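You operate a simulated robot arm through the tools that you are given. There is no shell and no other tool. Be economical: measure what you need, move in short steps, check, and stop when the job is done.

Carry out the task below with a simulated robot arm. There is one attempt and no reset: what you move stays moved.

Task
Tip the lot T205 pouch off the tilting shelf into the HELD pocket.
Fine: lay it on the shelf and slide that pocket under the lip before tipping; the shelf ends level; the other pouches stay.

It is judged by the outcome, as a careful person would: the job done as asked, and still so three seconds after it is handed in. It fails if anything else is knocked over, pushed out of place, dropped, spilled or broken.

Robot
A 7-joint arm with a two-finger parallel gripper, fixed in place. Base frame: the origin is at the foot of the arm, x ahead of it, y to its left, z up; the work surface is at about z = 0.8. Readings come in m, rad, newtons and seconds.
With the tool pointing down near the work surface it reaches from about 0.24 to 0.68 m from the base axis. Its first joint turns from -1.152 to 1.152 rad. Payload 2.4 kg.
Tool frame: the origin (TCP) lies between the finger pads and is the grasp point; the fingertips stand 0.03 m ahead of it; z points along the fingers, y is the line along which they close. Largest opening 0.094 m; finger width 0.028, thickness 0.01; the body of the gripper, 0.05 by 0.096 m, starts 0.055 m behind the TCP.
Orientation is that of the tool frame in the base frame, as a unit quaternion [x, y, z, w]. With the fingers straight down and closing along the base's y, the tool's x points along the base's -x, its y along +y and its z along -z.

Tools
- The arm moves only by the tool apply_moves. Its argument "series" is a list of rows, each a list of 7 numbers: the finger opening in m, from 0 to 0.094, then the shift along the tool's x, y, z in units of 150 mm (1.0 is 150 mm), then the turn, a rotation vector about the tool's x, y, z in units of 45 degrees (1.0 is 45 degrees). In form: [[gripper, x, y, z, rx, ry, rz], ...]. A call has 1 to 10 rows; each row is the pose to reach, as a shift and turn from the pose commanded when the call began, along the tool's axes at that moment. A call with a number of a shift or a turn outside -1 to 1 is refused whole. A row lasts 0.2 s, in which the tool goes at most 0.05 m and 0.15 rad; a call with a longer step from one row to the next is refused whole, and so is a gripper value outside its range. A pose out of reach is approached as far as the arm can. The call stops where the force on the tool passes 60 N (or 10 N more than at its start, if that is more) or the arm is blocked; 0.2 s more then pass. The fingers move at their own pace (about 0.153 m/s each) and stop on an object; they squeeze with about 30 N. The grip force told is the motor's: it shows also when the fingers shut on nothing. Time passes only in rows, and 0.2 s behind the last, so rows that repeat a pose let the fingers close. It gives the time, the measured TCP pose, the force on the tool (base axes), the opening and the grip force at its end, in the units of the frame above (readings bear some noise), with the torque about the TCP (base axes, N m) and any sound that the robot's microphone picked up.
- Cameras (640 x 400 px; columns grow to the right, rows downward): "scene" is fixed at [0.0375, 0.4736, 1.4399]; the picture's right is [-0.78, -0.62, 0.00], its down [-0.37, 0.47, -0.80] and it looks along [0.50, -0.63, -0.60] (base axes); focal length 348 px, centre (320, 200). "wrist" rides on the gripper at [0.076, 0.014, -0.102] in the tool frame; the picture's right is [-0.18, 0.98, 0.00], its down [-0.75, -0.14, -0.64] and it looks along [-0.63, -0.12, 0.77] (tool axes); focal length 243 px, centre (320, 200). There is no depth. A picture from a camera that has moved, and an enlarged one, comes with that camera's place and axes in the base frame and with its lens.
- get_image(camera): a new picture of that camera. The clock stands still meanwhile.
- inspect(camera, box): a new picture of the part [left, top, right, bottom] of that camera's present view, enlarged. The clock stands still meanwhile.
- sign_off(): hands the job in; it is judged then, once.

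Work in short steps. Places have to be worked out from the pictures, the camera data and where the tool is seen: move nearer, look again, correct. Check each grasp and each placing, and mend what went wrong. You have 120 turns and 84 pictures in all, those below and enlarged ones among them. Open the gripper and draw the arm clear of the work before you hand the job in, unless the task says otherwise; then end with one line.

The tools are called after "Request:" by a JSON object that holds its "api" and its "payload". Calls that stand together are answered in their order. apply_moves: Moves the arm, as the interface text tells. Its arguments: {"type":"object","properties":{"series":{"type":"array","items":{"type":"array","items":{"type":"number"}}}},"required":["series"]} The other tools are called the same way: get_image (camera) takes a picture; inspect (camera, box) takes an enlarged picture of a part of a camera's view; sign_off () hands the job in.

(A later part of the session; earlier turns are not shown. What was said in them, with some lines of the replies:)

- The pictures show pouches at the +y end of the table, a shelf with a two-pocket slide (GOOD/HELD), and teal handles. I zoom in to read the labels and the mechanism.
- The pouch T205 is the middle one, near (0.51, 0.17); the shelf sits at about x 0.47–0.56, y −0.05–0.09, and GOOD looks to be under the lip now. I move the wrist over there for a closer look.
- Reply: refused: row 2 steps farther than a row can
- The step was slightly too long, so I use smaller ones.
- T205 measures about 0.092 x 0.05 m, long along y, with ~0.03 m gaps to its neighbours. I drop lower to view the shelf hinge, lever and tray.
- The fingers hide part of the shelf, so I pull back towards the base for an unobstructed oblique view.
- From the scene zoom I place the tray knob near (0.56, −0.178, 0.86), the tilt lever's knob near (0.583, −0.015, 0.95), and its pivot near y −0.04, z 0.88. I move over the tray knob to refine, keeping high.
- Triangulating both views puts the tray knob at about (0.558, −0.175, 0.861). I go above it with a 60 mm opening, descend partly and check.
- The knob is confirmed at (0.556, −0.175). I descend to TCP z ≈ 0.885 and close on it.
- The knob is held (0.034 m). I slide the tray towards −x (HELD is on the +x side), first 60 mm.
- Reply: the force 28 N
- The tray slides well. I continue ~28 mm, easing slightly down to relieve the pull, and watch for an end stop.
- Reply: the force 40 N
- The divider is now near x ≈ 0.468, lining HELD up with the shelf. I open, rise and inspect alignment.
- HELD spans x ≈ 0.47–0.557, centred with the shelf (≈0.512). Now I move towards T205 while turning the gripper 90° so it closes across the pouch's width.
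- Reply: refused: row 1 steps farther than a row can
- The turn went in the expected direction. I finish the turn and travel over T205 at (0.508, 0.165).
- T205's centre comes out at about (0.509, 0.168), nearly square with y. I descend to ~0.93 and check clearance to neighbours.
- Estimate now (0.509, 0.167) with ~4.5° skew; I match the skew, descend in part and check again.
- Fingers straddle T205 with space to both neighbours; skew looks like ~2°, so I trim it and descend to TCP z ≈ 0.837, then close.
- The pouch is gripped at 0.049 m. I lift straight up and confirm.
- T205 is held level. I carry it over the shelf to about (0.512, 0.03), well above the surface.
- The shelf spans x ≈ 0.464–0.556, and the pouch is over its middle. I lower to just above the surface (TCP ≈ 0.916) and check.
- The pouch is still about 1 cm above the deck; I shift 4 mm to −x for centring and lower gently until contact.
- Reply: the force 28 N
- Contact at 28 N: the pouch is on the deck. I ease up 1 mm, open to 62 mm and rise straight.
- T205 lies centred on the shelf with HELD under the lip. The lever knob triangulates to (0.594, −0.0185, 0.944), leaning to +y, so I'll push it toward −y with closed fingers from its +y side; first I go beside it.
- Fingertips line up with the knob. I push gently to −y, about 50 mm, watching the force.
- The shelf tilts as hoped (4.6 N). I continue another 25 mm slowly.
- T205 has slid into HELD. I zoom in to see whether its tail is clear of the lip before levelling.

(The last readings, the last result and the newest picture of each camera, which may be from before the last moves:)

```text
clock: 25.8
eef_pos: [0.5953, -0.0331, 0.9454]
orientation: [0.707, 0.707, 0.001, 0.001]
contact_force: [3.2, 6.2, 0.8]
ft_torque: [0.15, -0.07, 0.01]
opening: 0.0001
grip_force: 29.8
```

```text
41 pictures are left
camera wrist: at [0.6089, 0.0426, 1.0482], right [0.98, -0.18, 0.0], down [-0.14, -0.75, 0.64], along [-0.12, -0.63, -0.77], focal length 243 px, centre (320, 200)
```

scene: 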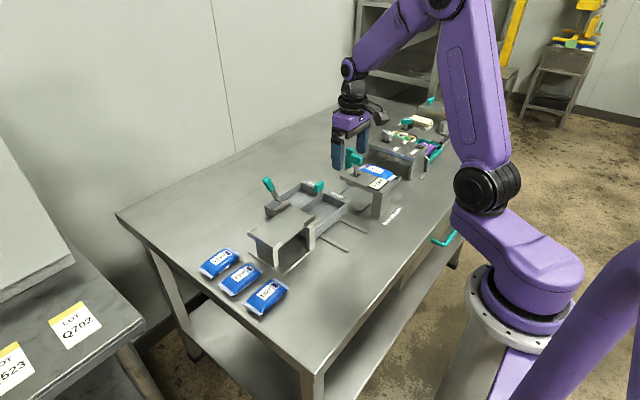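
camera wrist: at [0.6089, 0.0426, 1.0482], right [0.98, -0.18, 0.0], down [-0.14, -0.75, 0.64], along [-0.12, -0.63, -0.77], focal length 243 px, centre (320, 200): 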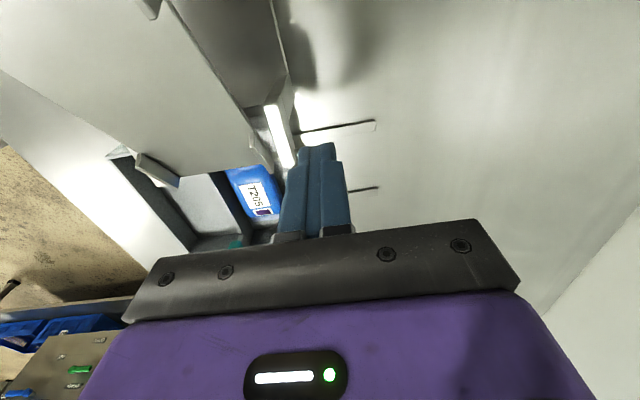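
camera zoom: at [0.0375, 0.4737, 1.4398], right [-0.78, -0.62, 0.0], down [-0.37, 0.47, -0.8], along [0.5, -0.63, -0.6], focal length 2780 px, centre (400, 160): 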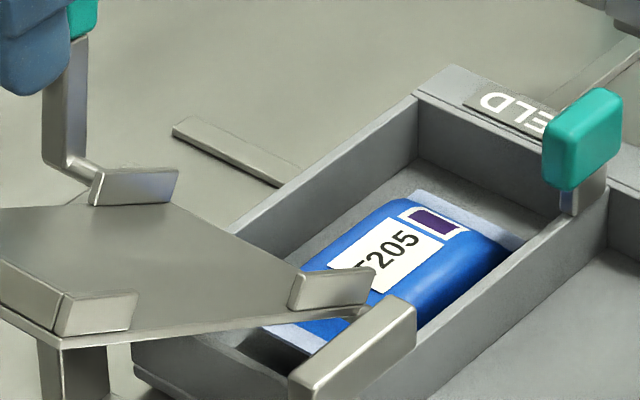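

T205 lies flat inside HELD, clear of the lip. I now draw back slowly to +y so the shelf can follow the lever down to level.

Request:
{"api": "apply_moves", "payload": {"series": [[0.0, 0.04, 0, 0, 0, 0, 0], [0.0, 0.08, 0, 0, 0, 0, 0], [0.0, 0.12, 0, 0, 0, 0, 0], [0.0, 0.16, 0, 0, 0, 0, 0], [0.0, 0.2, 0, 0, 0, 0, 0], [0.0, 0.24, 0, 0, 0, 0, 0], [0.0, 0.28, 0, 0, 0, 0, 0], [0.0, 0.32, 0, 0, 0, 0, 0], [0.0, 0.36, 0, 0, 0, 0, 0], [0.0, 0.4, 0, 0, 0, 0, 0]]}}

Request:
{"api": "inspect", "payload": {"camera": "scene", "box": [220, 150, 350, 260]}}

```text
clock: 28.0
eef_pos: [0.5967, 0.0271, 0.9462]
orientation: [0.707, 0.707, -0.001, 0.0]
contact_force: [0.4, 0.3, 0.1]
ft_torque: [-0.02, 0.01, 0.02]
opening: 0.0
grip_force: 30.0
```

```text
3.64 times, centred on (285, 205) of scene
camera zoom: at [0.0375, 0.4736, 1.4399], right [-0.78, -0.62, 0.0], down [-0.37, 0.47, -0.8], along [0.5, -0.63, -0.6], focal length 1264 px, centre (447, 182)
```

zoom: 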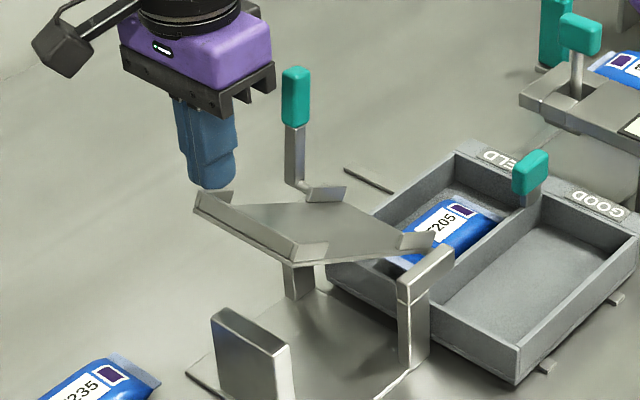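

The lever holds its tilt, now with knob near y ≈ −0.052. I rise over it, come down on its −y side, and will push it back to +y.

Request:
{"api": "apply_moves", "payload": {"series": [[0.0, 0, 0, -0.3, 0, 0, 0], [0.0, 0, 0, -0.6, 0, 0, 0], [0.0, -0.3, 0, -0.65, 0, 0, 0], [0.0, -0.6, 0, -0.65, 0, 0, 0], [0.0, -0.92, 0, -0.65, 0, 0, 0], [0.0, -0.95, 0, -0.4, 0, 0, 0], [0.0, -0.95, 0, -0.2, 0, 0, 0], [0.0, -0.95, 0, 0, 0, 0, 0]]}}

Request:
{"api": "inspect", "payload": {"camera": "scene", "box": [220, 150, 350, 260]}}

```text
clock: 29.8
eef_pos: [0.5953, -0.115, 0.9474]
orientation: [0.707, 0.707, 0.001, 0.0]
contact_force: [-0.3, -0.5, -0.5]
ft_torque: [0.0, 0.04, -0.01]
opening: 0.0
grip_force: 30.2
```

```text
3.64 times, centred on (285, 205) of scene
camera zoom: at [0.0375, 0.4736, 1.4399], right [-0.78, -0.62, 0.0], down [-0.37, 0.47, -0.8], along [0.5, -0.63, -0.6], focal length 1264 px, centre (447, 182)
```

zoom: 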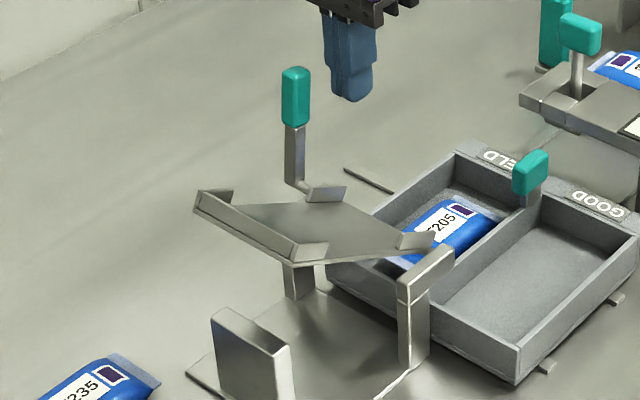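

Finger is on the −y side. I push to +y in small steps toward the level position (tool y ≈ −0.05).

Request:
{"api": "apply_moves", "payload": {"series": [[0.0, 0.08, 0, 0, 0, 0, 0], [0.0, 0.16, 0, 0, 0, 0, 0], [0.0, 0.22, 0, 0, 0, 0, 0], [0.0, 0.28, 0, 0, 0, 0, 0], [0.0, 0.34, 0, 0, 0, 0, 0], [0.0, 0.39, 0, 0, 0, 0, 0], [0.0, 0.39, 0, 0, 0, 0, 0]]}}

Request:
{"api": "inspect", "payload": {"camera": "scene", "box": [220, 150, 350, 260]}}

```text
clock: 31.4
eef_pos: [0.5971, -0.0572, 0.9461]
orientation: [0.707, 0.707, 0.001, 0.0]
contact_force: [1.0, -1.2, 0.0]
ft_torque: [-0.05, -0.01, -0.01]
opening: 0.0
grip_force: 30.1
```

```text
3.64 times, centred on (285, 205) of scene
camera zoom: at [0.0375, 0.4735, 1.4399], right [-0.78, -0.62, 0.0], down [-0.37, 0.47, -0.8], along [0.5, -0.63, -0.6], focal length 1264 px, centre (447, 182)
```

zoom: 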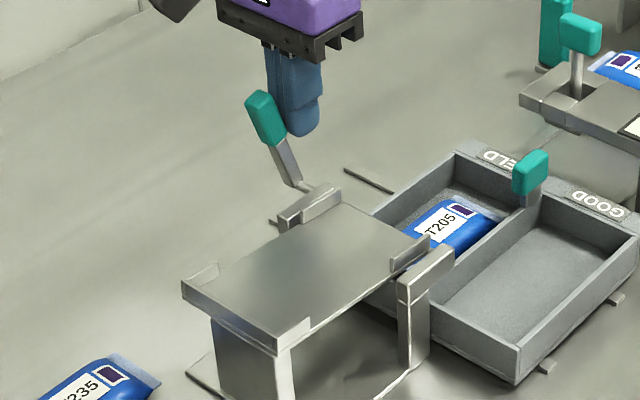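

Nearly level; a little farther until the shelf seats on its support.

Request:
{"api": "apply_moves", "payload": {"series": [[0.0, 0.025, 0, 0, 0, 0, 0], [0.0, 0.05, 0, 0, 0, 0, 0], [0.0, 0.07, 0, 0, 0, 0, 0], [0.0, 0.07, 0, 0, 0, 0, 0]]}}

Request:
{"api": "inspect", "payload": {"camera": "scene", "box": [220, 150, 350, 260]}}

```text
clock: 32.4
eef_pos: [0.5955, -0.0527, 0.9449]
orientation: [0.709, 0.705, -0.002, 0.001]
contact_force: [1.6, -26.5, -6.2]
ft_torque: [-0.71, -0.19, 0.01]
opening: 0.0
grip_force: 30.6
```

```text
3.64 times, centred on (285, 205) of scene
camera zoom: at [0.0377, 0.4729, 1.4401], right [-0.78, -0.62, 0.0], down [-0.37, 0.47, -0.8], along [0.5, -0.63, -0.6], focal length 1264 px, centre (447, 182)
```

zoom: 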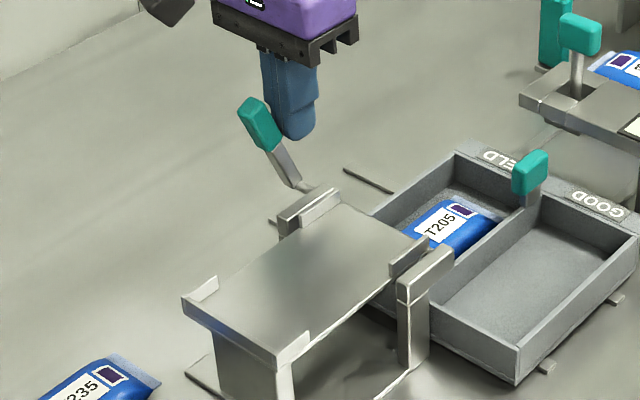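

The force rose to 26 N: the shelf is seated level on its support, looking as it did at the start. I back off, rise clear and open.

Request:
{"api": "apply_moves", "payload": {"series": [[0.0, -0.1, 0, 0, 0, 0, 0], [0.0, -0.25, 0, 0, 0, 0, 0], [0.0, -0.25, 0, -0.3, 0, 0, 0], [0.0, -0.25, 0, -0.6, 0, 0, 0], [0.0, -0.25, 0, -0.9, 0, 0, 0], [0.05, -0.25, -0.2, -1.0, 0, 0, 0], [0.08, -0.25, -0.5, -1.0, 0, 0, 0], [0.08, -0.25, -0.8, -1.0, 0, 0, 0]]}}

Request:
{"api": "get_image", "payload": {"camera": "scene"}}

Request:
{"api": "inspect", "payload": {"camera": "scene", "box": [200, 150, 360, 320]}}

Request:
{"api": "get_image", "payload": {"camera": "wrist"}}

```text
clock: 34.2
eef_pos: [0.477, -0.0852, 1.0951]
orientation: [0.706, 0.708, 0.0, 0.0]
contact_force: [-0.1, -0.6, 0.1]
ft_torque: [-0.01, -0.02, -0.01]
opening: 0.0802
grip_force: 0.0
```

```text
36 pictures are left
```

scene: 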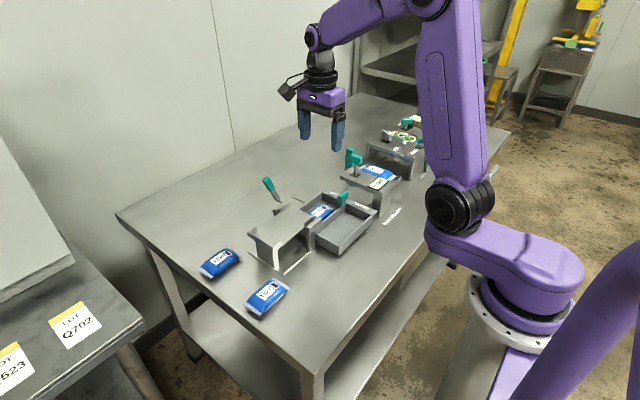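

```text
2.35 times, centred on (280, 235) of scene
camera zoom: at [0.0375, 0.4736, 1.4399], right [-0.78, -0.62, 0.0], down [-0.37, 0.47, -0.8], along [0.5, -0.63, -0.6], focal length 818 px, centre (414, 118)
```

zoom: 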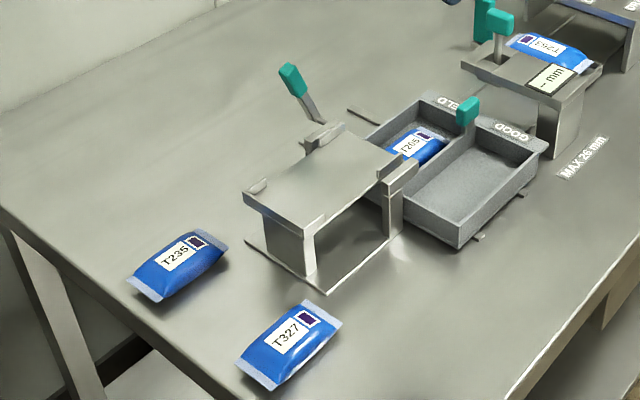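

```text
34 pictures are left
camera wrist: at [0.4903, -0.0087, 1.1977], right [0.98, -0.18, 0.0], down [-0.14, -0.75, 0.64], along [-0.12, -0.63, -0.77], focal length 243 px, centre (320, 200)
```

wrist: 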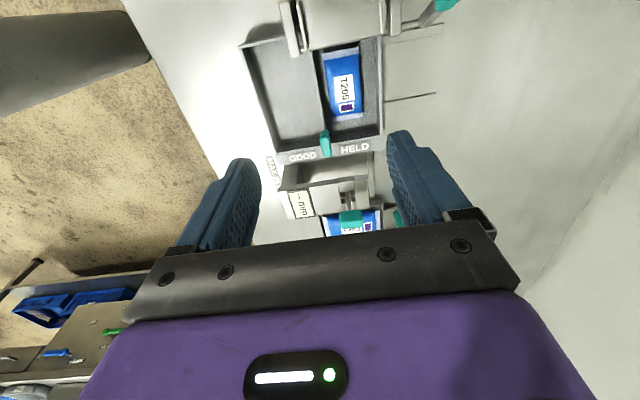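

T205 lies in HELD, the shelf is level, and T235, T327 and T253 haven't moved. The gripper is open and well above the work, so I hand it in.

Request:
{"api": "sign_off", "payload": {}}

```text
The job is handed in.
```

The T205 pouch was laid on the shelf, tipped into the HELD pocket slid under the lip, and the shelf is back level; the other pouches weren't moved.
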